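You operate a simulated robot arm through the tools that you are given. There is no shell and no other tool.

Carry out the task below with a simulated robot arm. There is one attempt and no reset: what you move stays moved.

TASK
Put things in order on the top of the board stack. At the end: the green primer tin stands where the orange tape roll stood; the orange tape roll is on the beige tile sample board; the black rubber block from the top of the board stack stands where the black goggles case stood; the white gauge block from the top of the board stack stands where the black rubber block stood; the black goggles case stands where the green primer tin stood; whatever was shut is shut again. Leave all else as you found it, and nothing knocked over.

It is judged by the outcome, as a careful person would: the job done as asked, and still so three seconds after it is handed in. It fails if anything else is knocked over, pushed out of place, dropped, spilled or broken.

THE ROBOT
A 7-joint arm with a two-finger gripper, fixed in place. Base frame: the origin is at the foot of the arm, x ahead of it, y to its left, z up; the work surface is at about z = 780. Lengths are in mm, angles in degrees, forces in N, time in s.
With the tool pointing down near the work surface it reaches from about 340 to 720 mm from the base axis. Its first joint turns from -66.0 to 66.0 degrees. Payload 2.45 kg.
The TCP is the grasp point between the finger pads, 26 mm short of the fingertips. In the tool frame z runs along the fingers and y along their closing line. Largest opening 96 mm; the body of the gripper starts 69 mm behind the TCP.
Orientation is that of the tool frame in the base frame, as [roll, pitch, yaw] about the fixed x, y, z axes, in that order (R = Rz(yaw) Ry(pitch) Rx(roll)). With the fingers straight down and closing along the base's y, the tool's x points along the base's -x, its y along +y and its z along -z.

THE INTERFACE
- The arm moves only by the tool nudge_tool. Its argument "rows" is one flat list of numbers, 7 for each row, row after row: the shift along the tool's x, y, z in units of 20 mm (1.0 is 20 mm), then the turn, a rotation vector about the tool's x, y, z in units of 5 degrees (1.0 is 5 degrees), then the finger opening in mm, from 0 to 96. In form: [x, y, z, rx, ry, rz, fingers, x, y, z, rx, ry, rz, fingers, ...]. A call has 1 to 20 rows; each row shifts and turns the commanded pose from where the row before left it, along the tool's axes as they then stand. A call with a number of a shift or a turn outside -1 to 1 is refused whole. Each row takes 0.2 s and may step no farther than 50 mm and 8.6 degrees from the row before; otherwise, or with a gripper value out of range, the whole call is refused. Where a pose cannot be reached the arm comes as near as it can. A force on the tool above 40 N (or 10 N above the force at the start of the call, whichever is more), or a blocked arm, ends the call early, and 0.2 s more pass. Each finger halts on what it meets, pressing with about 21 N; the grip force reading is that of the motor and also rises with nothing between the fingers. The clock runs only during rows and for 0.2 s after the last one: add rows that do not move to give the fingers time. It gives the time, the measured TCP pose, the force on the tool (base axes), the opening and the grip force at its end, in the units of the frame above (readings bear some noise), with the torque about the TCP (base axes, N m) and any sound that the robot's microphone picked up.
- Cameras (640 x 400 px; columns grow to the right, rows downward): "scene" is fixed at [171.6, -418.4, 1398.8]; the picture's right is [0.54, -0.84, 0.00], its down [-0.67, -0.43, -0.61] and it looks along [0.51, 0.33, -0.79] (base axes); focal length 326 px, centre (320, 200). "wrist" rides on the gripper at [82, 3, -98] in the tool frame; the picture's right is [-0.04, 1.00, 0.00], its down [-0.73, -0.03, -0.68] and it looks along [-0.68, -0.03, 0.73] (tool axes); focal length 256 px, centre (320, 200). There is no depth. A picture from a camera that has moved, and an enlarged one, comes with that camera's place and axes in the base frame and with its lens.
- capture(camera): a new picture of that camera. The clock stands still meanwhile.
- zoom(camera, box): a new picture of the part [left, top, right, bottom] of that camera's present view, enlarged. The clock stands still meanwhile.
- hand_in(): hands the job in; it is judged then, once.

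Nothing tells you positions but the pictures and the camera data. Unless the task says otherwise, let go and move clear before handing in.

The tools are called after "Call:" as a command line: name --argument value ..., lists and objects as JSON in quotes. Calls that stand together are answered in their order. nudge_tool: Moves the arm, as the interface text tells. Its arguments: {"type":"object","properties":{"rows":{"type":"array","items":{"type":"number"}}},"required":["rows"]} The other tools are called the same way: capture (camera) takes a picture; zoom (camera, box) takes an enlarged picture of a part of a camera's view; hand_in () hands the job in.

At the start:

```text
t: 0.0
position: [389.0, -1.7, 1077.1]
ee_rot: [180.0, 0.0, 179.9]
wrist_force: [0.4, -0.3, 0.1]
torque: [0.0, 0.0, -0.03]
finger_gap: 95.9
gripper_force: 0.1
```

scene: 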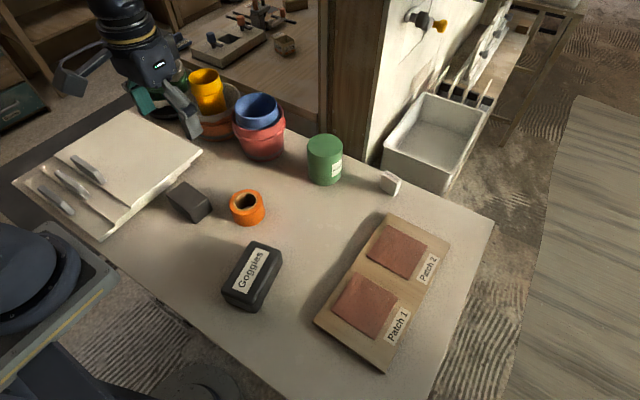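
wrist: 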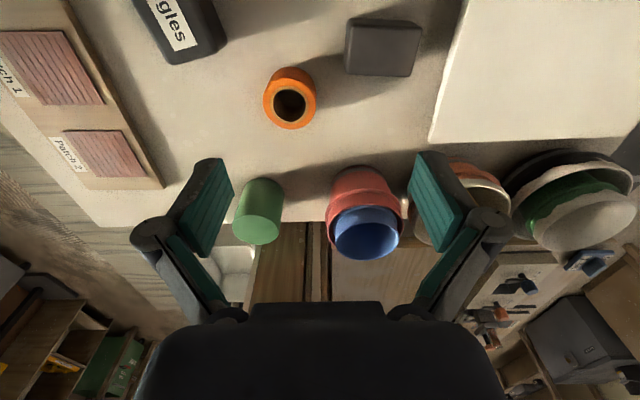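

I see a board-stack top with the goggles case, orange tape roll, black block, green tin, white gauge block and a tile sample board with two patches. I'll zoom in on these to locate them before moving.

Call:
zoom --camera "scene" --box '[150, 120, 310, 220]'

Call:
zoom --camera "scene" --box '[290, 120, 450, 220]'

Call:
zoom --camera "scene" --box '[200, 210, 360, 310]'

Call:
zoom --camera "scene" --box '[290, 200, 480, 380]'

Call:
zoom --camera "scene" --box '[0, 60, 240, 250]'

Call:
zoom --camera "wrist" --box '[160, 0, 480, 260]'

```text
4.00 times, centred on (230, 170) of scene
camera zoom: at [171.6, -418.4, 1398.8], right [0.54, -0.84, 0.0], down [-0.67, -0.43, -0.61], along [0.51, 0.33, -0.79], focal length 1305 px, centre (680, 320)
```

zoom: 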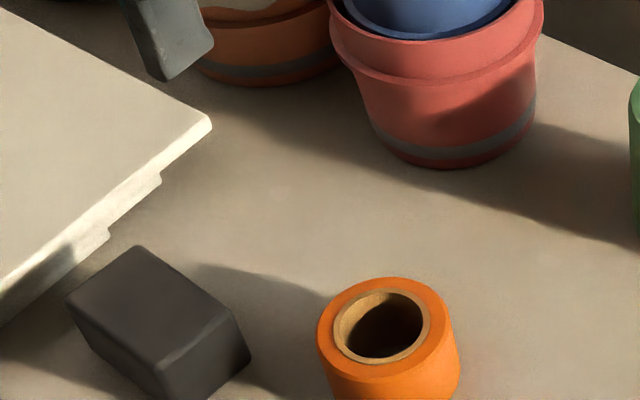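

```text
4.00 times, centred on (370, 170) of scene
camera zoom: at [171.6, -418.4, 1398.8], right [0.54, -0.84, 0.0], down [-0.67, -0.43, -0.61], along [0.51, 0.33, -0.79], focal length 1305 px, centre (120, 320)
```

zoom: 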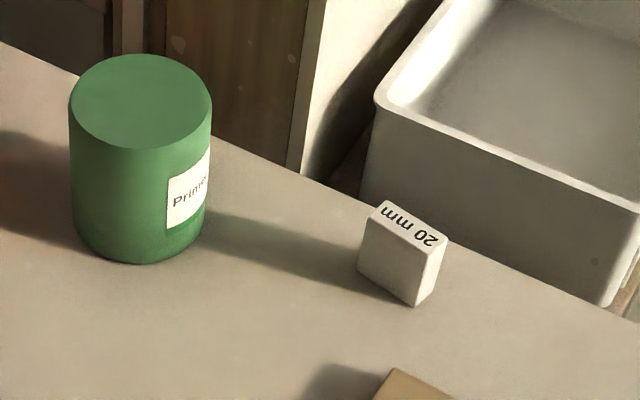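

```text
4.00 times, centred on (280, 260) of scene
camera zoom: at [171.6, -418.4, 1398.8], right [0.54, -0.84, 0.0], down [-0.67, -0.43, -0.61], along [0.51, 0.33, -0.79], focal length 1305 px, centre (480, -40)
```

zoom: 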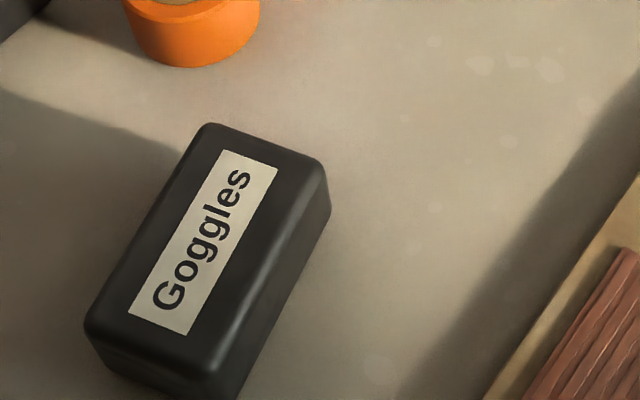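

```text
2.22 times, centred on (385, 290) of scene
camera zoom: at [171.6, -418.4, 1398.8], right [0.54, -0.84, 0.0], down [-0.67, -0.43, -0.61], along [0.51, 0.33, -0.79], focal length 725 px, centre (176, 0)
```

zoom: 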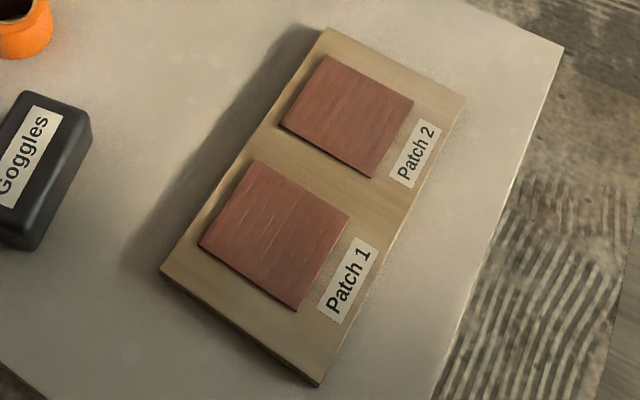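

```text
2.11 times, centred on (120, 155) of scene
camera zoom: at [171.6, -418.4, 1398.8], right [0.54, -0.84, 0.0], down [-0.67, -0.43, -0.61], along [0.51, 0.33, -0.79], focal length 687 px, centre (741, 295)
```

zoom: 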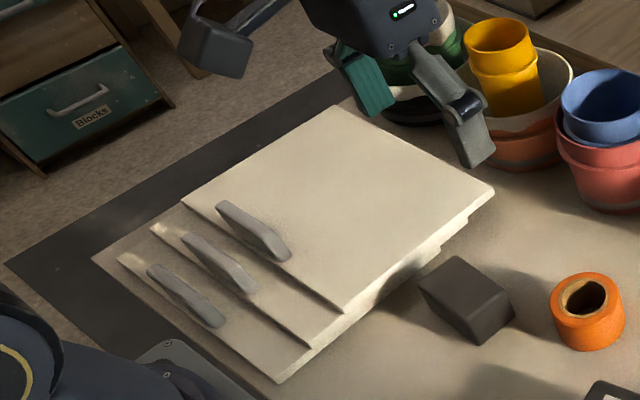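

```text
1.54 times, centred on (320, 130) of wrist
camera zoom: at [306.9, 3.1, 1175.3], right [0.04, 1.0, 0.0], down [0.73, -0.03, 0.68], along [0.68, -0.03, -0.73], focal length 394 px, centre (320, 308)
```

zoom: 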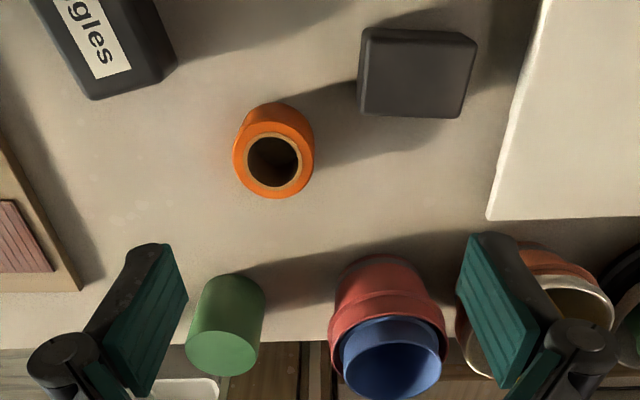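

The task items sit near these spots: roll (449,-45), black block (391,78), tin (637,-128), goggles (328,-167), gauge block (679,-291). The tile board spans x 317–616, y -310 to -460. I'll go above the tape roll first and check my alignment with the wrist camera.

Call:
nudge_tool --rows '[-0.5, -0.365, 0.975, 0, 0, 0, 96, -0.5, -0.365, 0.975, 0, 0, 0, 96, -0.5, -0.365, 0.975, 0, 0, 0, 96, -0.5, -0.365, 0.975, 0, 0, 0, 96, -0.5, -0.365, 0.975, 0, 0, 0, 96, -0.5, -0.365, 0.975, 0, 0, 0, 96, 0, 0, 0, 0, 0, 0, 96]'

Call:
capture --camera "wrist"

Call:
capture --camera "scene"

```text
t: 1.6
position: [449.6, -42.4, 961.1]
ee_rot: [-180.0, 0.0, 180.0]
wrist_force: [-0.7, -1.2, 0.6]
torque: [0.0, -0.02, -0.02]
finger_gap: 96.0
gripper_force: 0.1
```

```text
taken
camera wrist: at [366.8, -39.2, 1058.8], right [0.04, 1.0, 0.0], down [0.73, -0.03, 0.68], along [0.68, -0.03, -0.73], focal length 256 px, centre (320, 200)
```

wrist: 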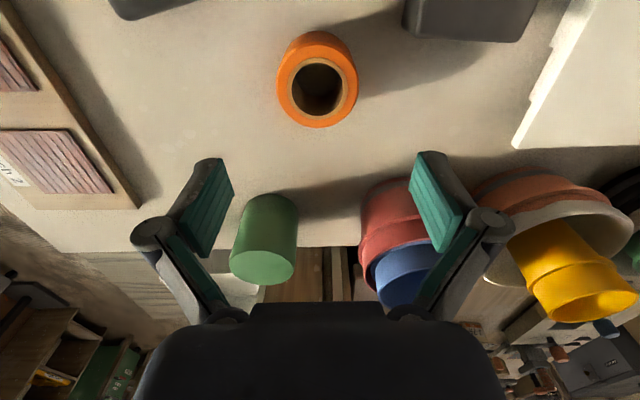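

```text
taken
```

scene: 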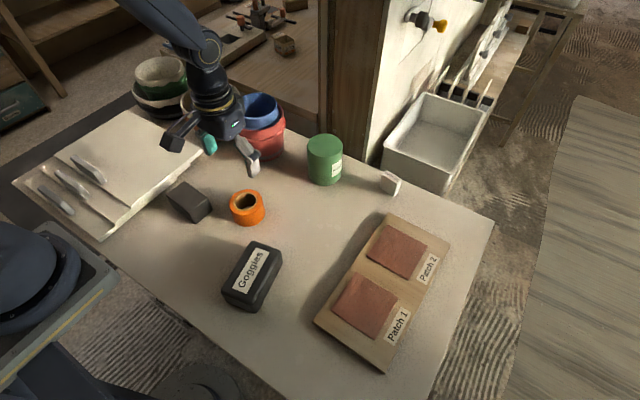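

The roll centre reads about (448.5,-45), its top near z 826 and its diameter about 73 mm. I'll descend to z 812 around it and close the fingers.

Call:
nudge_tool --rows '[0.05, -0.13, 0.93, 0, 0, 0, 96, 0, 0, 0.93, 0, 0, 0, 96, 0, 0, 0.93, 0, 0, 0, 96, 0, 0, 0.93, 0, 0, 0, 96, 0, 0, 0.93, 0, 0, 0, 96, 0, 0, 0.93, 0, 0, 0, 96, 0, 0, 0.93, 0, 0, 0, 96, 0, 0, 0.93, 0, 0, 0, 96, 0, 0, 0, 0, 0, 0, 96]'

Call:
capture --camera "wrist"

```text
t: 3.6
position: [448.9, -46.7, 811.3]
ee_rot: [-179.9, 0.0, 180.0]
wrist_force: [-0.8, 0.5, 0.8]
torque: [-0.01, 0.01, -0.03]
finger_gap: 96.0
gripper_force: 0.1
```

```text
taken
camera wrist: at [366.0, -43.5, 909.9], right [0.04, 1.0, 0.0], down [0.73, -0.03, 0.68], along [0.68, -0.03, -0.73], focal length 256 px, centre (320, 200)
```

wrist: 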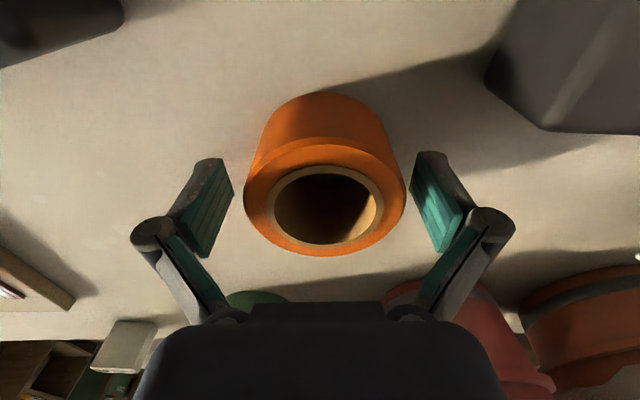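

The roll is centred between the fingers, so I'll close on it.

Call:
nudge_tool --rows '[0, 0.1, 0, 0, 0, 0, 80, 0, 0, 0, 0, 0, 0, 60, 0, 0, 0, 0, 0, 0, 60, 0, 0, 0, 0, 0, 0, 60]'

```text
t: 4.6
position: [448.5, -46.1, 811.8]
ee_rot: [179.9, 0.1, -180.0]
wrist_force: [-0.5, 1.3, 6.3]
torque: [0.2, 0.07, -0.03]
finger_gap: 71.2
gripper_force: 20.3
```

Gripped at 71 mm. I'll lift it and carry it over toward patch 1 on the tile board.

Call:
nudge_tool --rows '[0, 0, -0.5, 0, 0, 0, 60, 0, 0, -1, 0, 0, 0, 60, 0, 0, -1, 0, 0, 0, 60, 0, 0, -1, 0, 0, 0, 60, 0, 0, -1, 0, 0, 0, 60, 0, 0, -1, 0, 0, 0, 60, 0, 0, -1, 0, 0, 0, 60, 0, 0, 0, 0, 0, 0, 60]'

Call:
nudge_tool --rows '[0.15, -1, 0, 0, 0, 0, 60, 0.15, -1, 0, 0, 0, 0, 60, 0.15, -1, 0, 0, 0, 0, 60, 0.15, -1, 0, 0, 0, 0, 60, 0.15, -1, 0, 0, 0, 0, 60, 0.15, -1, 0, 0, 0, 0, 60, 0.15, -1, 0, 0, 0, 0, 60, 0.15, -1, 0, 0, 0, 0, 60, 0.15, -1, 0, 0, 0, 0, 60, 0.15, -1, 0, 0, 0, 0, 60, 0.15, -1, 0, 0, 0, 0, 60, 0.15, -1, 0, 0, 0, 0, 60, 0.15, -1, 0, 0, 0, 0, 60, 0.15, -1, 0, 0, 0, 0, 60, 0.15, -1, 0, 0, 0, 0, 60, 0.15, -1, 0, 0, 0, 0, 60, 0.1, -0.2, 0, 0, 0, 0, 60, 0, 0, 0, 0, 0, 0, 60]'

Call:
capture --camera "wrist"

Call:
capture --camera "scene"

```text
t: 6.4
position: [447.6, -46.0, 940.6]
ee_rot: [180.0, -0.1, -180.0]
wrist_force: [0.0, 0.1, -0.5]
torque: [0.02, -0.02, 0.0]
finger_gap: 71.1
gripper_force: 21.0
```

```text
t: 10.2
position: [397.6, -368.8, 941.2]
ee_rot: [-180.0, 0.0, -179.9]
wrist_force: [-0.1, 0.5, -0.7]
torque: [-0.03, -0.03, 0.02]
finger_gap: 71.0
gripper_force: 21.2
```

```text
taken
camera wrist: at [315.2, -365.1, 1039.4], right [0.04, 1.0, 0.0], down [0.73, -0.03, 0.68], along [0.68, -0.03, -0.73], focal length 256 px, centre (320, 200)
```

wrist: 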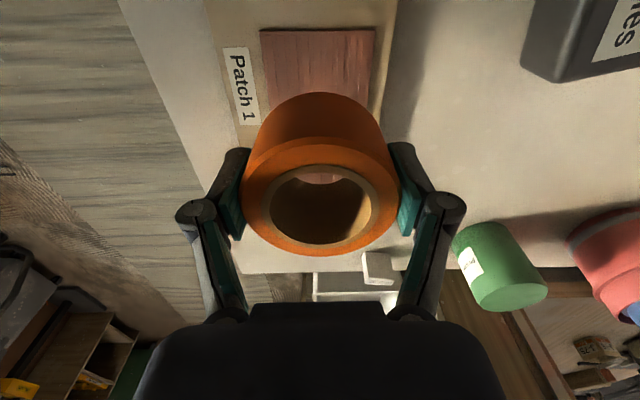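

```text
taken
```

scene: 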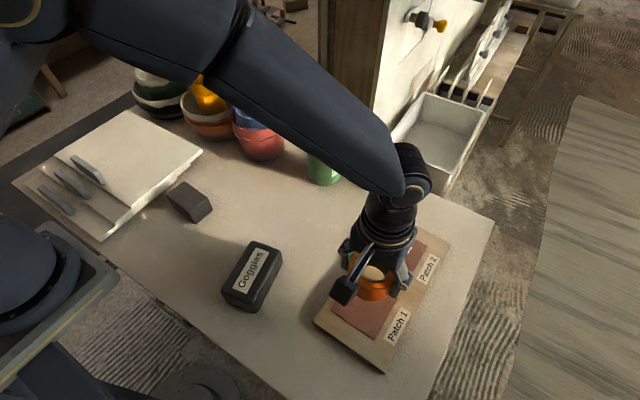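

The roll hangs centred over patch 1 at about (398,-369). I'll lower it most of the way and then in small steps until it makes contact.

Call:
nudge_tool --rows '[0, 0, 1, 0, 0, 0, 60, 0, 0, 1, 0, 0, 0, 60, 0, 0, 1, 0, 0, 0, 60, 0, 0, 1, 0, 0, 0, 60, 0, 0, 0.6, 0, 0, 0, 60, 0, 0, 0, 0, 0, 0, 60]'

Call:
nudge_tool --rows '[0, 0, 0.2, 0, 0, 0, 60, 0, 0, 0.2, 0, 0, 0, 60, 0, 0, 0, 0, 0, 0, 60]'

Call:
zoom --camera "scene" --box '[290, 200, 480, 380]'

```text
t: 11.6
position: [397.3, -369.0, 848.6]
ee_rot: [180.0, 0.0, 179.9]
wrist_force: [0.0, 0.3, -1.2]
torque: [0.03, 0.0, 0.02]
finger_gap: 71.2
gripper_force: 20.3
```

```text
t: 12.4
position: [397.0, -369.4, 842.7]
ee_rot: [180.0, 0.0, -180.0]
wrist_force: [-0.2, -0.5, -0.4]
torque: [0.0, -0.02, 0.02]
finger_gap: 70.7
gripper_force: 20.8
```

```text
2.22 times, centred on (385, 290) of scene
camera zoom: at [171.6, -418.4, 1398.8], right [0.54, -0.84, 0.0], down [-0.67, -0.43, -0.61], along [0.51, 0.33, -0.79], focal length 725 px, centre (176, 0)
```

zoom: 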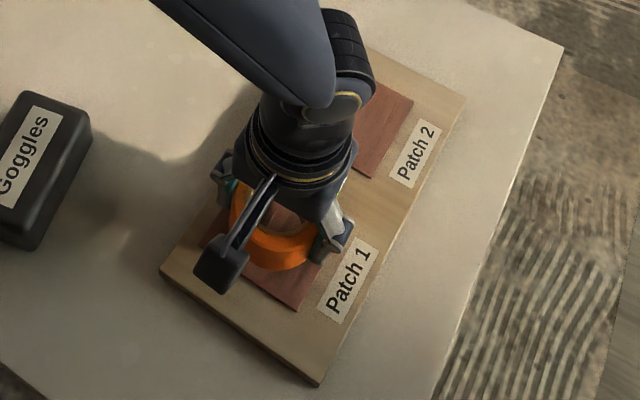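

No contact yet at z 843; I'll continue lowering in small steps.

Call:
nudge_tool --rows '[0, 0, 0.15, 0, 0, 0, 60, 0, 0, 0.15, 0, 0, 0, 60, 0, 0, 0, 0, 0, 0, 60]'

Call:
nudge_tool --rows '[0, 0, 0.1, 0, 0, 0, 60, 0, 0, 0, 0, 0, 0, 60]'

Call:
nudge_tool --rows '[0, 0, 0.1, 0, 0, 0, 60, 0, 0, 0, 0, 0, 0, 60]'

```text
t: 13.2
position: [398.6, -370.3, 834.5]
ee_rot: [-179.8, 0.1, -180.0]
wrist_force: [1.1, 0.2, -1.5]
torque: [-0.03, 0.01, -0.02]
finger_gap: 70.8
gripper_force: 21.0
```

```text
t: 13.8
position: [398.1, -369.2, 832.8]
ee_rot: [180.0, 0.0, -180.0]
wrist_force: [-0.2, 0.5, -1.1]
torque: [0.01, 0.01, 0.02]
finger_gap: 71.0
gripper_force: 20.8
```

```text
t: 14.4
position: [397.5, -368.1, 830.9]
ee_rot: [180.0, 0.0, -179.9]
wrist_force: [0.4, 0.1, -0.4]
torque: [0.04, 0.01, 0.01]
finger_gap: 70.9
gripper_force: 20.8
```

Call:
nudge_tool --rows '[0, 0, 0.1, 0, 0, 0, 60, 0, 0, 0, 0, 0, 0, 60]'

Call:
nudge_tool --rows '[0, 0, 0.1, 0, 0, 0, 60, 0, 0, 0, 0, 0, 0, 60]'

Call:
nudge_tool --rows '[0, 0, 0.06, 0, 0, 0, 60, 0, 0, 0, 0, 0, 0, 60]'

Call:
capture --camera "wrist"

```text
t: 15.0
position: [397.6, -369.8, 827.8]
ee_rot: [179.9, 0.0, 180.0]
wrist_force: [0.2, 0.5, -0.9]
torque: [0.03, 0.0, 0.0]
finger_gap: 71.0
gripper_force: 21.3
```

```text
t: 15.6
position: [397.9, -369.1, 826.6]
ee_rot: [-179.9, 0.1, 180.0]
wrist_force: [-2.3, 2.9, 18.0]
torque: [0.1, -0.04, -0.12]
finger_gap: 71.2
gripper_force: 22.0
```

```text
t: 16.2
position: [398.7, -369.5, 826.2]
ee_rot: [-179.9, 0.1, -180.0]
wrist_force: [1.1, -0.5, 17.5]
torque: [0.01, -0.05, -0.01]
finger_gap: 71.3
gripper_force: 21.4
```

```text
taken
camera wrist: at [315.9, -365.4, 924.6], right [0.04, 1.0, 0.0], down [0.73, -0.03, 0.68], along [0.68, -0.03, -0.73], focal length 256 px, centre (320, 200)
```

wrist: 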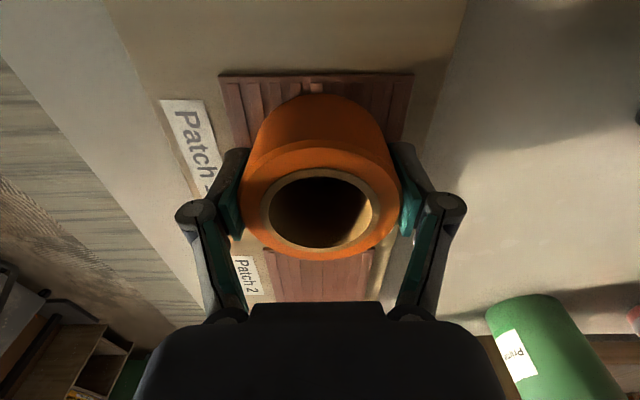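

Contact was felt at about z 827, so the roll rests on the patch. I'll raise slightly to relieve the load, open and retreat upward.

Call:
nudge_tool --rows '[0, 0, -0.05, 0, 0, 0, 66, 0, 0, 0, 0, 0, 0, 78, 0, 0, 0, 0, 0, 0, 96, 0, 0, 0, 0, 0, 0, 96, 0, 0, 0, 0, 0, 0, 96]'

Call:
nudge_tool --rows '[0, 0, -0.5, 0, 0, 0, 96, 0, 0, -1, 0, 0, 0, 96, 0, 0, -1, 0, 0, 0, 96, 0, 0, -1, 0, 0, 0, 96, 0, 0, -1, 0, 0, 0, 96, 0, 0, -1, 0, 0, 0, 96, 0, 0, -1, 0, 0, 0, 96, 0, 0, -1, 0, 0, 0, 96, 0, 0, -1, 0, 0, 0, 96, 0, 0, 0, 0, 0, 0, 96]'

Call:
capture --camera "wrist"

```text
t: 17.4
position: [398.7, -368.2, 827.1]
ee_rot: [-179.9, -0.1, 180.0]
wrist_force: [-0.6, -0.7, 0.4]
torque: [0.02, 0.0, -0.01]
finger_gap: 96.1
gripper_force: 0.1
```

```text
t: 19.6
position: [399.9, -370.6, 997.3]
ee_rot: [-180.0, 0.0, -180.0]
wrist_force: [0.3, 0.6, -0.4]
torque: [-0.02, -0.01, 0.02]
finger_gap: 96.0
gripper_force: 0.2
```

```text
taken
camera wrist: at [316.6, -366.5, 1096.0], right [0.04, 1.0, 0.0], down [0.73, -0.03, 0.68], along [0.68, -0.03, -0.73], focal length 256 px, centre (320, 200)
```

wrist: 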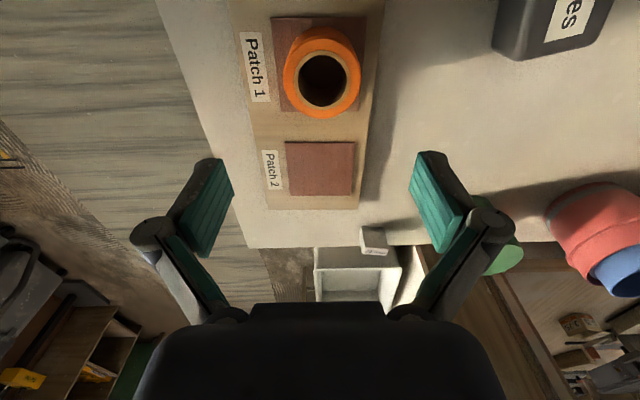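

The roll stands on patch 1. Next is the green tin: I'll move above where I estimate it, at (635,-128), staying high.

Call:
nudge_tool --rows '[-0.98, 1, 0, 0, 0, 0, 96, -0.98, 1, 0, 0, 0, 0, 96, -0.98, 1, 0, 0, 0, 0, 96, -0.98, 1, 0, 0, 0, 0, 96, -0.98, 1, 0, 0, 0, 0, 96, -0.98, 1, 0, 0, 0, 0, 96, -0.98, 1, 0, 0, 0, 0, 96, -0.98, 1, 0, 0, 0, 0, 96, -0.98, 1, 0, 0, 0, 0, 96, -0.98, 1, 0, 0, 0, 0, 96, -0.98, 1, 0, 0, 0, 0, 96, -0.98, 1, 0, 0, 0, 0, 96, 0, 0, 0, 0, 0, 0, 96]'

Call:
capture --camera "wrist"

Call:
capture --camera "scene"

```text
t: 22.4
position: [633.4, -129.4, 998.2]
ee_rot: [180.0, 0.0, 180.0]
wrist_force: [0.2, -1.0, 0.2]
torque: [0.02, -0.03, 0.02]
finger_gap: 96.0
gripper_force: 0.2
```

```text
taken
camera wrist: at [551.4, -125.5, 1096.7], right [0.04, 1.0, 0.0], down [0.73, -0.03, 0.68], along [0.68, -0.03, -0.73], focal length 256 px, centre (320, 200)
```

wrist: 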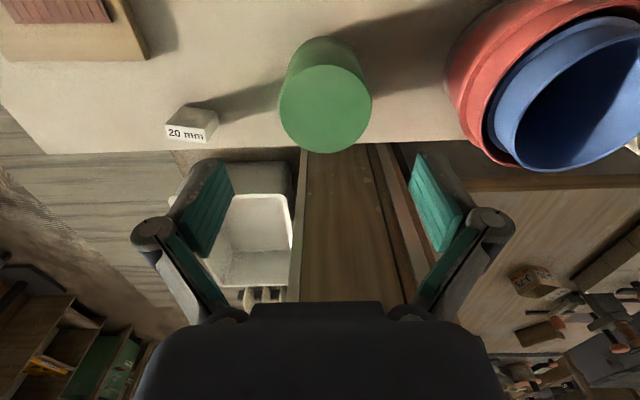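

```text
taken
```

scene: 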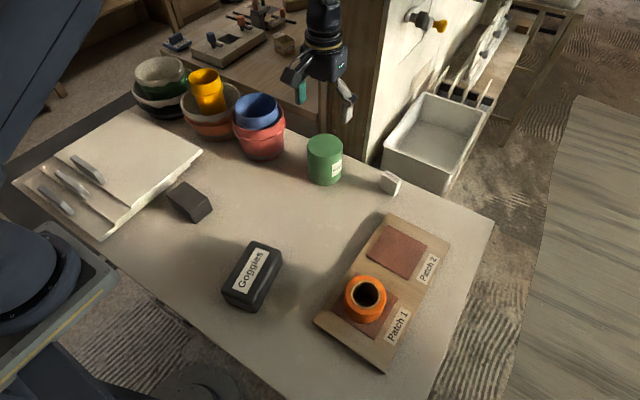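

The tin's top centre works out to about (652,-124.5), its top near z 873 and its diameter 82 mm. I'll line up above it at z 910 and check again.

Call:
nudge_tool --rows '[-0.94, 0.28, 0, 0, 0, 0, 96, 0, 0, 0.88, 0, 0, 0, 96, 0, 0, 0.88, 0, 0, 0, 96, 0, 0, 0.88, 0, 0, 0, 96, 0, 0, 0.88, 0, 0, 0, 96, 0, 0, 0.88, 0, 0, 0, 96, 0, 0, 0, 0, 0, 0, 96]'

Call:
capture --camera "wrist"

Call:
zoom --camera "scene" --box '[250, 80, 410, 200]'

```text
t: 24.0
position: [650.8, -123.5, 908.0]
ee_rot: [-180.0, 0.0, 180.0]
wrist_force: [0.4, -0.7, -0.5]
torque: [0.01, 0.0, 0.02]
finger_gap: 96.0
gripper_force: 0.0
```

```text
taken
camera wrist: at [568.7, -120.4, 1006.4], right [0.04, 1.0, 0.0], down [0.73, -0.03, 0.68], along [0.68, -0.03, -0.73], focal length 256 px, centre (320, 200)
```

wrist: 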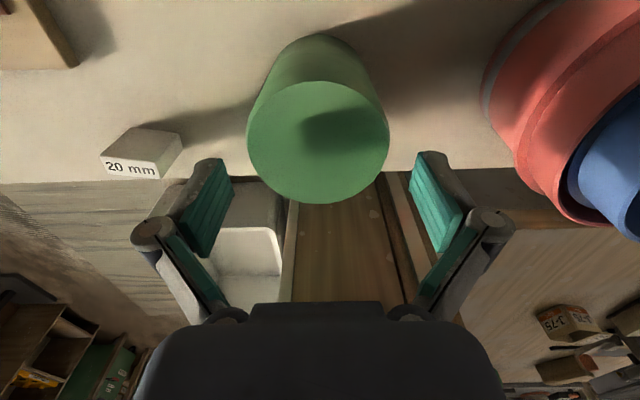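

```text
3.33 times, centred on (330, 140) of scene
camera zoom: at [171.6, -418.4, 1398.8], right [0.54, -0.84, 0.0], down [-0.67, -0.43, -0.61], along [0.51, 0.33, -0.79], focal length 1088 px, centre (287, 400)
```

zoom: 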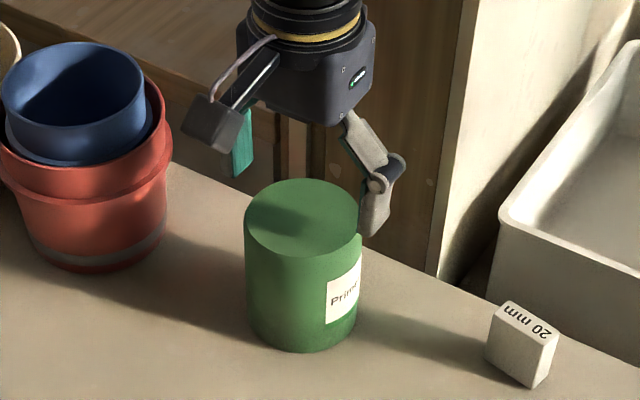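

The tin lies between the fingers, about 2–3 mm farther out. I'll correct that, descend to about z 835 and close.

Call:
nudge_tool --rows '[-0.12, -0.05, 0, 0, 0, 0, 96, 0, 0, 0.5, 0, 0, 0, 96, 0, 0, 0.5, 0, 0, 0, 96, 0, 0, 0.5, 0, 0, 0, 96, 0, 0, 0.5, 0, 0, 0, 96, 0, 0, 0.5, 0, 0, 0, 96, 0, 0, 0.5, 0, 0, 0, 96, 0, 0, 0.6, 0, 0, 0, 96, 0, 0, 0, 0, 0, 0, 96]'

Call:
capture --camera "wrist"

```text
t: 26.0
position: [654.7, -124.6, 836.2]
ee_rot: [180.0, -0.1, -180.0]
wrist_force: [0.5, -0.4, -0.3]
torque: [0.02, 0.02, 0.01]
finger_gap: 96.2
gripper_force: 0.1
```

```text
taken
camera wrist: at [572.7, -121.1, 934.7], right [0.04, 1.0, 0.0], down [0.73, -0.03, 0.68], along [0.68, -0.03, -0.73], focal length 256 px, centre (320, 200)
```

wrist: 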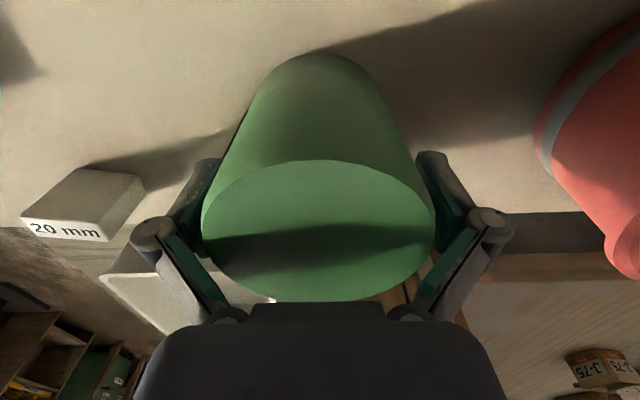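

Call:
nudge_tool --rows '[0, 0, 0, 0, 0, 0, 85, 0, 0, 0, 0, 0, 0, 70, 0, 0, 0, 0, 0, 0, 70, 0, 0, 0, 0, 0, 0, 70]'

```text
t: 27.0
position: [655.3, -125.8, 838.5]
ee_rot: [-179.9, 0.2, 180.0]
wrist_force: [-4.3, -1.4, 17.6]
torque: [0.06, 0.22, 0.21]
finger_gap: 83.5
gripper_force: 20.9
```

Gripped at 83.5 mm. I'll lift the tin gently and check the force readings.

Call:
nudge_tool --rows '[0, 0, -0.2, 0, 0, 0, 70, 0, 0, -0.5, 0, 0, 0, 70, 0, 0, -0.8, 0, 0, 0, 70, 0, 0, -1, 0, 0, 0, 70, 0, 0, -1, 0, 0, 0, 70, 0, 0, -1, 0, 0, 0, 70, 0, 0, 0, 0, 0, 0, 70]'

Call:
capture --camera "wrist"

Call:
capture --camera "scene"

```text
t: 28.6
position: [656.2, -127.5, 926.4]
ee_rot: [180.0, 0.0, 179.9]
wrist_force: [0.2, 0.0, -6.1]
torque: [0.0, -0.02, -0.01]
finger_gap: 81.5
gripper_force: 20.5
```

```text
taken
camera wrist: at [573.4, -122.3, 1025.6], right [0.04, 1.0, 0.0], down [0.73, -0.03, 0.68], along [0.68, -0.03, -0.73], focal length 256 px, centre (320, 200)
```

wrist: 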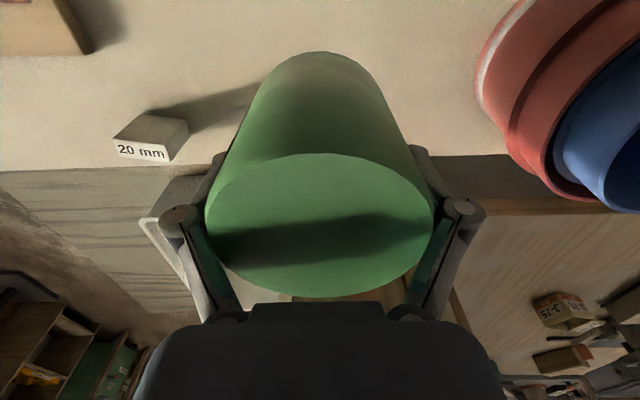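

```text
taken
```

scene: 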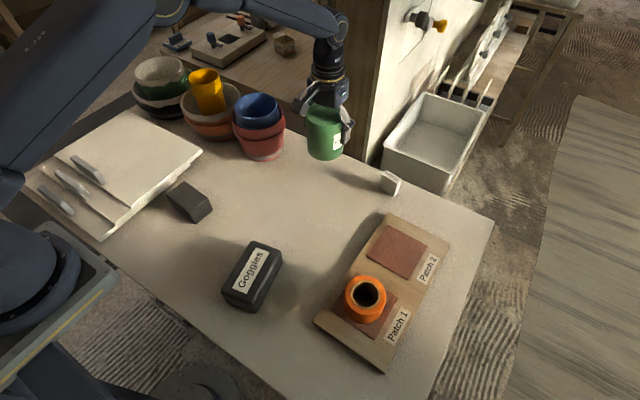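

The tin is held firmly (about 0.6 kg). I'll carry it to where the roll stood, at (448.5,-45), and lower it to just above the surface.

Call:
nudge_tool --rows '[0.936, 0.366, 0, 0, 0, 0, 70, 0.936, 0.366, 0, 0, 0, 0, 70, 0.936, 0.366, 0, 0, 0, 0, 70, 0.936, 0.366, 0, 0, 0, 0, 70, 0.936, 0.366, 0, 0, 0, 0, 70, 0.936, 0.366, 0, 0, 0, 0, 70, 0.936, 0.366, 0, 0, 0, 0, 70, 0.936, 0.366, 0, 0, 0, 0, 70, 0.936, 0.366, 0, 0, 0, 0, 70, 0.936, 0.366, 0, 0, 0, 0, 70, 0.936, 0.366, 0, 0, 0, 0, 70, 0, 0, 0, 0, 0, 0, 70, 0, 0, 0.9, 0, 0, 0, 70, 0, 0, 0.9, 0, 0, 0, 70, 0, 0, 0.9, 0, 0, 0, 70, 0, 0, 0.9, 0, 0, 0, 70, 0, 0, 0, 0, 0, 0, 70]'

Call:
capture --camera "scene"

Call:
capture --camera "wrist"

```text
t: 32.2
position: [450.2, -43.2, 854.6]
ee_rot: [-180.0, 0.0, 180.0]
wrist_force: [-1.2, 0.0, -6.7]
torque: [0.01, -0.04, 0.01]
finger_gap: 81.2
gripper_force: 21.1
```

```text
taken
```

scene: 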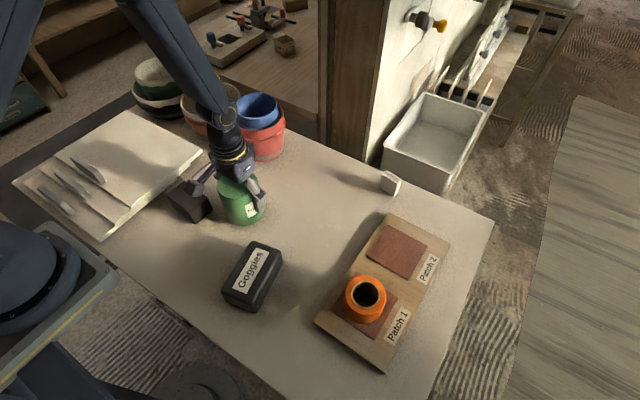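

```text
taken
camera wrist: at [366.9, -39.8, 953.2], right [0.04, 1.0, 0.0], down [0.73, -0.03, 0.68], along [0.68, -0.03, -0.73], focal length 256 px, centre (320, 200)
```

wrist: 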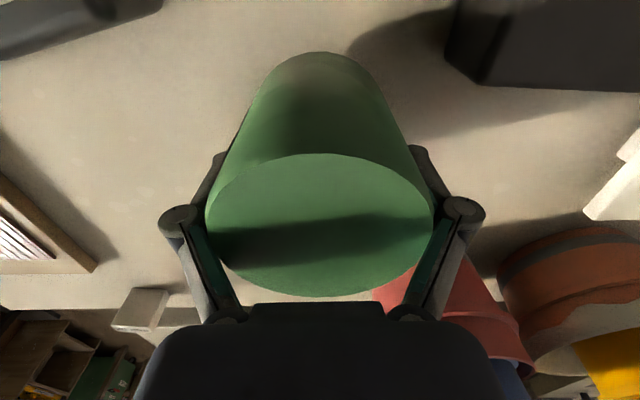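

The tin is over the roll's old spot and clear of the black block. I'll lower it in small steps until it touches.

Call:
nudge_tool --rows '[0, 0, 0.25, 0, 0, 0, 70, 0, 0, 0.2, 0, 0, 0, 70, 0, 0, 0, 0, 0, 0, 70]'

Call:
nudge_tool --rows '[0, 0, 0.1, 0, 0, 0, 70, 0, 0, 0, 0, 0, 0, 70]'

Call:
nudge_tool --rows '[0, 0, 0.1, 0, 0, 0, 70, 0, 0, 0, 0, 0, 0, 70]'

```text
t: 33.0
position: [449.1, -44.0, 845.0]
ee_rot: [-179.9, 0.0, -179.9]
wrist_force: [0.3, 0.6, -6.4]
torque: [0.0, -0.06, -0.01]
finger_gap: 81.3
gripper_force: 21.3
```

```text
t: 33.6
position: [448.9, -43.8, 844.1]
ee_rot: [180.0, 0.0, 180.0]
wrist_force: [-0.8, 0.2, -6.3]
torque: [-0.01, -0.04, 0.0]
finger_gap: 81.3
gripper_force: 21.4
```

```text
t: 34.2
position: [449.9, -43.4, 841.5]
ee_rot: [180.0, 0.0, -180.0]
wrist_force: [0.1, 0.6, -5.3]
torque: [0.0, -0.05, -0.02]
finger_gap: 81.3
gripper_force: 20.1
```

Call:
nudge_tool --rows '[0, 0, 0.08, 0, 0, 0, 70, 0, 0, 0, 0, 0, 0, 70]'

Call:
nudge_tool --rows '[0, 0, 0.06, 0, 0, 0, 70, 0, 0, 0, 0, 0, 0, 70]'

Call:
nudge_tool --rows '[0, 0, 0.06, 0, 0, 0, 70, 0, 0, 0, 0, 0, 0, 70]'

```text
t: 34.8
position: [448.9, -43.7, 840.8]
ee_rot: [-180.0, 0.0, -180.0]
wrist_force: [-0.1, 0.2, -6.2]
torque: [0.0, 0.0, 0.03]
finger_gap: 81.2
gripper_force: 21.1
```

```text
t: 35.4
position: [449.5, -43.7, 840.2]
ee_rot: [-179.9, 0.0, -180.0]
wrist_force: [-4.2, 1.3, 9.7]
torque: [0.36, -0.18, 0.15]
finger_gap: 81.6
gripper_force: 20.8
```

```text
t: 36.0
position: [448.8, -44.8, 839.9]
ee_rot: [180.0, 0.1, -180.0]
wrist_force: [-8.9, -1.6, 32.7]
torque: [0.0, 0.13, 0.21]
finger_gap: 81.6
gripper_force: 21.5
```

Contact was made at about z 840. I'll ease off, open slowly and retreat straight up.

Call:
nudge_tool --rows '[0, 0, -0.06, 0, 0, 0, 70, 0, 0, 0, 0, 0, 0, 80, 0, 0, 0, 0, 0, 0, 88, 0, 0, 0, 0, 0, 0, 96, 0, 0, 0, 0, 0, 0, 96, 0, 0, 0, 0, 0, 0, 96]'

Call:
capture --camera "wrist"

```text
t: 37.4
position: [448.8, -44.7, 839.1]
ee_rot: [180.0, 0.1, -180.0]
wrist_force: [-0.5, 0.2, -0.1]
torque: [0.02, 0.0, -0.02]
finger_gap: 96.1
gripper_force: 0.1
```

```text
taken
camera wrist: at [366.7, -40.4, 937.7], right [0.04, 1.0, 0.0], down [0.73, -0.03, 0.68], along [0.68, -0.03, -0.73], focal length 256 px, centre (320, 200)
```

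wrist: 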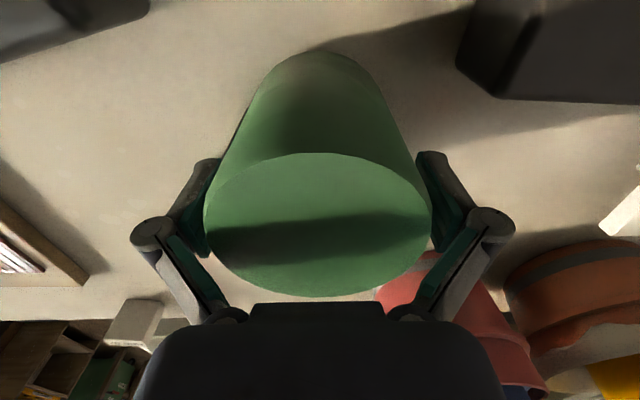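

The tin is released with clearance on both sides. I'll rise, then move above the goggles case near (330,-167).

Call:
nudge_tool --rows '[0, 0, -0.5, 0, 0, 0, 96, 0, 0, -0.8, 0, 0, 0, 96, 0, 0, -1, 0, 0, 0, 96, 0, 0, -1, 0, 0, 0, 96, 0, 0, -1, 0, 0, 0, 96, 0, 0, -1, 0, 0, 0, 96, 0, 0, -1, 0, 0, 0, 96, 0, 0, 0, 0, 0, 0, 96]'

Call:
nudge_tool --rows '[0.9, -1, 0, 0, 0, 0, 96, 0.9, -1, 0, 0, 0, 0, 96, 0.9, -1, 0, 0, 0, 0, 96, 0.9, -1, 0, 0, 0, 0, 96, 0.9, -1, 0, 0, 0, 0, 96, 0.9, -1, 0, 0, 0, 0, 96, 0, 0, 0, 0, 0, 0, 96]'

Call:
capture --camera "wrist"

Call:
capture --camera "scene"

```text
t: 39.2
position: [449.8, -43.9, 963.6]
ee_rot: [179.9, 0.1, -179.9]
wrist_force: [-1.1, -0.8, 0.3]
torque: [0.03, 0.01, 0.03]
finger_gap: 96.3
gripper_force: 0.0
```

```text
t: 40.8
position: [340.5, -165.2, 966.1]
ee_rot: [-179.9, 0.0, -180.0]
wrist_force: [-0.1, -0.4, -0.2]
torque: [0.03, 0.05, 0.0]
finger_gap: 96.1
gripper_force: 0.0
```

```text
taken
camera wrist: at [258.0, -161.0, 1063.6], right [0.04, 1.0, 0.0], down [0.73, -0.03, 0.68], along [0.68, -0.03, -0.73], focal length 256 px, centre (320, 200)
```

wrist: 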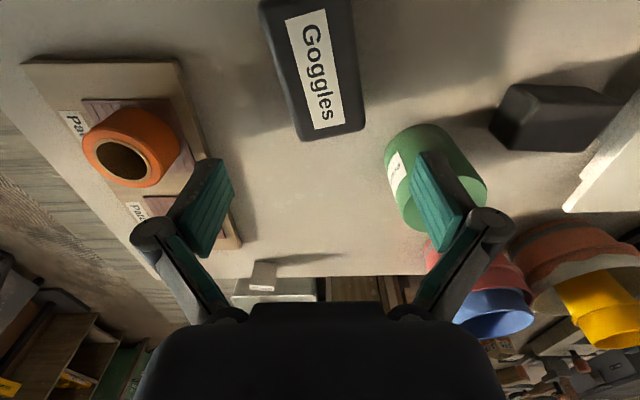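

```text
taken
```

scene: 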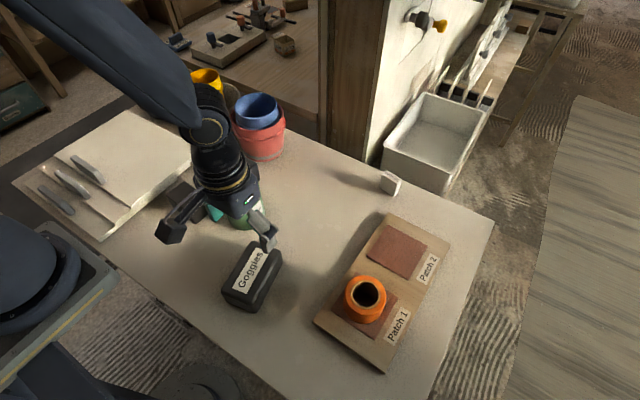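

Call:
zoom --camera "wrist" --box '[220, 0, 420, 160]'

Call:
zoom --camera "scene" --box '[200, 220, 320, 320]'

```text
2.50 times, centred on (320, 80) of wrist
camera zoom: at [258.0, -161.0, 1063.6], right [0.04, 1.0, 0.0], down [0.73, -0.03, 0.68], along [0.68, -0.03, -0.73], focal length 640 px, centre (320, 500)
```

zoom: 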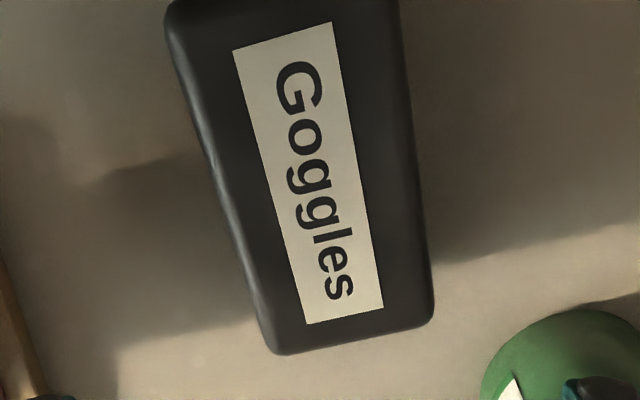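

```text
4.00 times, centred on (260, 270) of scene
camera zoom: at [171.6, -418.4, 1398.8], right [0.54, -0.84, 0.0], down [-0.67, -0.43, -0.61], along [0.51, 0.33, -0.79], focal length 1305 px, centre (560, -80)
```

zoom: 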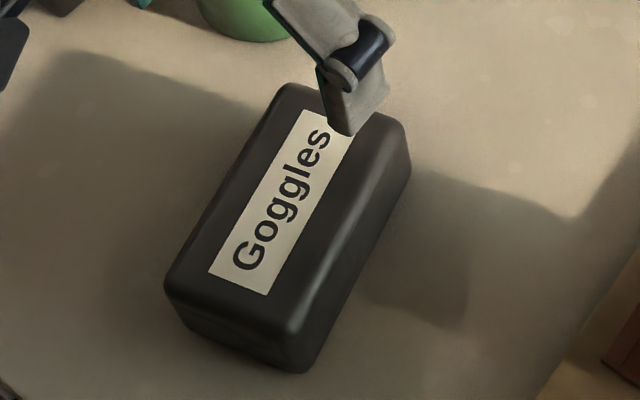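

The goggles case centre is about (332,-165), yaw about 10.7°, 65 mm wide, top near z 829. I'll rotate to match, align and descend partway for a check.

Call:
nudge_tool --rows '[0.42, 0, 0, 0, 0, 0, 96, 0, 0, 0, 0, 0, -1, 96, 0, 0, 0, 0, 0, -1, 96, 0, 0, 0, 0, 0, -0.14, 96, 0, 0, 0.9, 0, 0, 0, 96, 0, 0, 0.9, 0, 0, 0, 96, 0, 0, 0.9, 0, 0, 0, 96, 0, 0, 0.9, 0, 0, 0, 96, 0, 0, 0.7, 0, 0, 0, 96, 0, 0, 0, 0, 0, 0, 96]'

Call:
capture --camera "wrist"

Call:
zoom --camera "scene" --box '[170, 180, 330, 320]'

```text
t: 43.0
position: [334.0, -164.7, 878.7]
ee_rot: [-180.0, -0.1, -169.3]
wrist_force: [0.9, -1.4, -0.6]
torque: [-0.01, -0.01, 0.0]
finger_gap: 96.1
gripper_force: 0.0
```

```text
taken
camera wrist: at [251.1, -176.2, 978.0], right [-0.15, 0.99, 0.0], down [0.73, 0.11, 0.68], along [0.67, 0.1, -0.73], focal length 256 px, centre (320, 200)
```

wrist: 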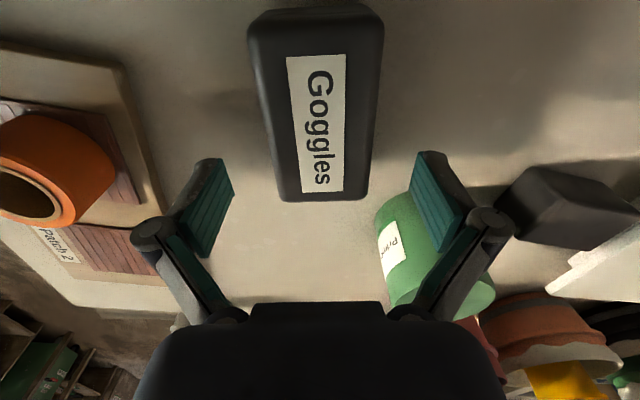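

```text
2.86 times, centred on (250, 250) of scene
camera zoom: at [171.6, -418.4, 1398.8], right [0.54, -0.84, 0.0], down [-0.67, -0.43, -0.61], along [0.51, 0.33, -0.79], focal length 932 px, centre (520, 57)
```

zoom: 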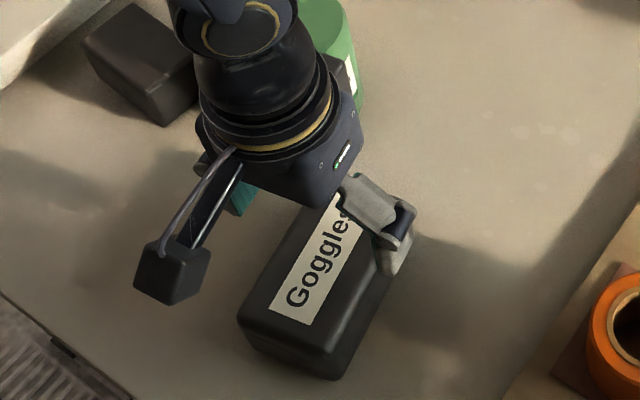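

The case is centred and aligned. I'll descend to about z 812 and grip across its width.

Call:
nudge_tool --rows '[0, 0, 0.7, 0, 0, 0, 96, 0, 0, 0.7, 0, 0, 0, 96, 0, 0, 0.7, 0, 0, 0, 96, 0, 0, 0.7, 0, 0, 0, 96, 0, 0, 0.5, 0, 0, 0, 96, 0, 0, 0, 0, 0, 0, 96]'

Call:
nudge_tool --rows '[0, 0, 0, 0, 0, 0, 80, 0, 0, 0, 0, 0, 0, 66, 0, 0, 0, 0, 0, 0, 56, 0, 0, 0, 0, 0, 0, 56, 0, 0, 0, 0, 0, 0, 56]'

Call:
capture --camera "wrist"

```text
t: 44.4
position: [332.2, -162.8, 812.7]
ee_rot: [-180.0, 0.0, -169.3]
wrist_force: [-0.6, -0.4, 0.0]
torque: [0.0, -0.02, 0.01]
finger_gap: 95.9
gripper_force: 0.0
```

```text
t: 45.6
position: [332.2, -163.0, 812.8]
ee_rot: [-179.9, 0.0, -169.3]
wrist_force: [-0.2, -0.9, 3.9]
torque: [-0.09, 0.01, -0.04]
finger_gap: 69.5
gripper_force: 21.1
```

```text
taken
camera wrist: at [250.9, -174.9, 911.7], right [-0.15, 0.99, 0.0], down [0.73, 0.11, 0.68], along [0.67, 0.1, -0.73], focal length 256 px, centre (320, 200)
```

wrist: 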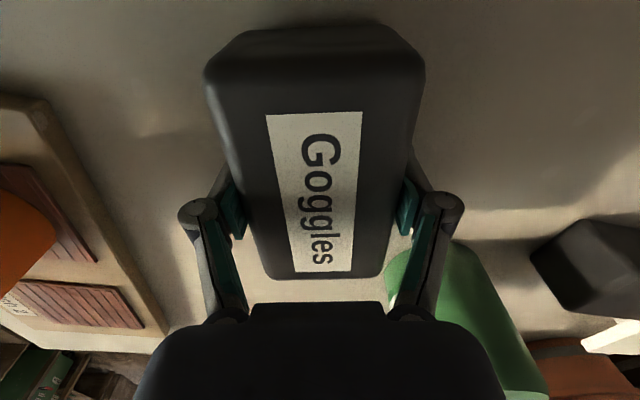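

Gripped at 69.5 mm. I'll lift high enough to clear the tin, then carry the case to the tin's old spot at (654,-125).

Call:
nudge_tool --rows '[0, 0, -0.3, 0, 0, 0, 56, 0, 0, -0.7, 0, 0, 0, 56, 0, 0, -1, 0, 0, 0, 56, 0, 0, -1, 0, 0, 0, 56, 0, 0, -1, 0, 0, 0, 56, 0, 0, -1, 0, 0, 0, 56, 0, 0, -1, 0, 0, 0, 56, 0, 0, 0, 0, 0, 0, 56]'

Call:
nudge_tool --rows '[-0.953, -0.0618, 0, 0, 0, 0, 56, -0.953, -0.0618, 0, 0, 0, 0, 56, -0.953, -0.0618, 0, 0, 0, 0, 56, -0.953, -0.0618, 0, 0, 0, 0, 56, -0.953, -0.0618, 0, 0, 0, 0, 56, -0.953, -0.0618, 0, 0, 0, 0, 56, -0.953, -0.0618, 0, 0, 0, 0, 56, -0.953, -0.0618, 0, 0, 0, 0, 56, -0.953, -0.0618, 0, 0, 0, 0, 56, -0.953, -0.0618, 0, 0, 0, 0, 56, -0.953, -0.0618, 0, 0, 0, 0, 56, -0.953, -0.0618, 0, 0, 0, 0, 56, -0.953, -0.0618, 0, 0, 0, 0, 56, -0.953, -0.0618, 0, 0, 0, 0, 56, -0.953, -0.0618, 0, 0, 0, 0, 56, -0.953, -0.0618, 0, 0, 0, 0, 56, -0.953, -0.0618, 0, 0, 0, 0, 56, 0, 0, 0, 0, 0, 0, 56]'

Call:
capture --camera "scene"

Call:
capture --camera "wrist"

```text
t: 47.4
position: [333.7, -163.9, 933.1]
ee_rot: [180.0, -0.1, -169.3]
wrist_force: [-0.5, 0.5, -2.3]
torque: [0.01, 0.02, -0.02]
finger_gap: 69.4
gripper_force: 20.7
```

```text
t: 51.2
position: [655.1, -124.6, 933.4]
ee_rot: [180.0, 0.0, -169.3]
wrist_force: [-0.2, -0.2, -1.6]
torque: [0.03, 0.04, 0.0]
finger_gap: 69.7
gripper_force: 21.5
```

```text
taken
```

scene: 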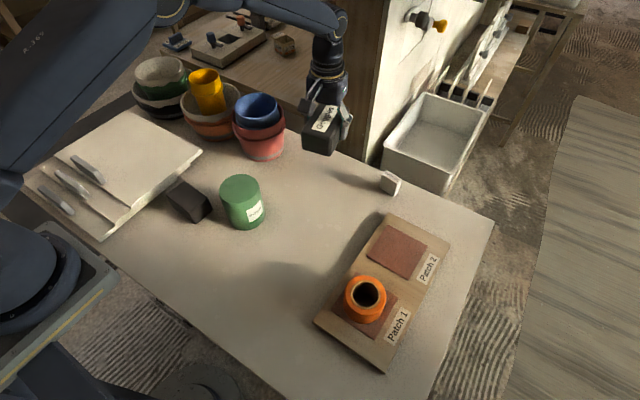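

```text
taken
camera wrist: at [573.6, -135.8, 1031.9], right [-0.15, 0.99, 0.0], down [0.73, 0.11, 0.68], along [0.67, 0.1, -0.73], focal length 256 px, centre (320, 200)
```

wrist: 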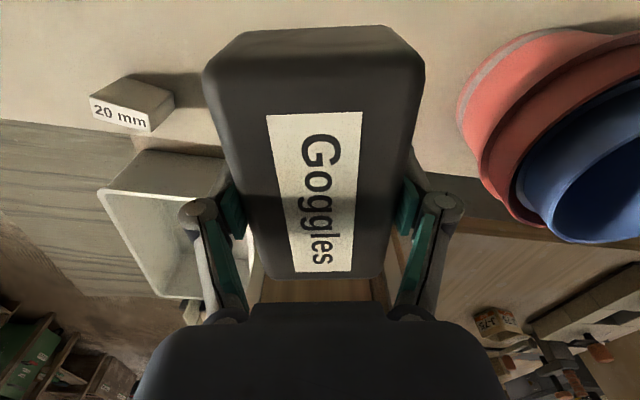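

The case hangs over the tin's old spot, with the pot clear to its side. I'll lower it to just above the surface, then in small steps.

Call:
nudge_tool --rows '[0, 0, 1, 0, 0, 0, 56, 0, 0, 1, 0, 0, 0, 56, 0, 0, 1, 0, 0, 0, 56, 0, 0, 1, 0, 0, 0, 56, 0, 0, 1, 0, 0, 0, 56, 0, 0, 0.6, 0, 0, 0, 56, 0, 0, 0, 0, 0, 0, 56]'

Call:
nudge_tool --rows '[0, 0, 0.15, 0, 0, 0, 56, 0, 0, 0.1, 0, 0, 0, 56, 0, 0, 0, 0, 0, 0, 56]'

Call:
nudge_tool --rows '[0, 0, 0.08, 0, 0, 0, 56, 0, 0, 0, 0, 0, 0, 56]'

Call:
nudge_tool --rows '[0, 0, 0.06, 0, 0, 0, 56, 0, 0, 0, 0, 0, 0, 56]'

```text
t: 52.8
position: [655.5, -122.6, 820.4]
ee_rot: [-180.0, 0.0, -169.3]
wrist_force: [0.2, 0.1, -0.7]
torque: [-0.01, -0.03, -0.04]
finger_gap: 69.7
gripper_force: 21.0
```

```text
t: 53.6
position: [655.8, -123.6, 816.1]
ee_rot: [-180.0, 0.0, -169.4]
wrist_force: [-0.4, 0.3, -1.4]
torque: [-0.01, 0.02, 0.02]
finger_gap: 69.8
gripper_force: 20.8
```

```text
t: 54.2
position: [654.7, -123.2, 813.5]
ee_rot: [180.0, -0.1, -169.3]
wrist_force: [0.5, 0.1, -0.9]
torque: [0.01, -0.01, 0.01]
finger_gap: 69.7
gripper_force: 21.1
```

```text
t: 54.8
position: [655.8, -123.1, 813.1]
ee_rot: [180.0, 0.0, -169.3]
wrist_force: [1.1, 0.1, -1.7]
torque: [-0.03, 0.01, 0.0]
finger_gap: 69.5
gripper_force: 20.7
```

Call:
nudge_tool --rows '[0, 0, 0.06, 0, 0, 0, 56, 0, 0, 0, 0, 0, 0, 56]'

Call:
nudge_tool --rows '[0, 0, 0.05, 0, 0, 0, 56, 0, 0, 0, 0, 0, 0, 56]'

```text
t: 55.4
position: [655.9, -123.0, 812.2]
ee_rot: [-180.0, 0.0, -169.3]
wrist_force: [-2.6, 2.1, 11.0]
torque: [-0.1, 0.36, -0.05]
finger_gap: 69.6
gripper_force: 21.2
```

```text
t: 56.0
position: [654.8, -123.7, 812.9]
ee_rot: [-179.9, 0.2, -169.3]
wrist_force: [-1.4, 1.6, 17.2]
torque: [0.09, 0.03, 0.02]
finger_gap: 70.1
gripper_force: 21.2
```

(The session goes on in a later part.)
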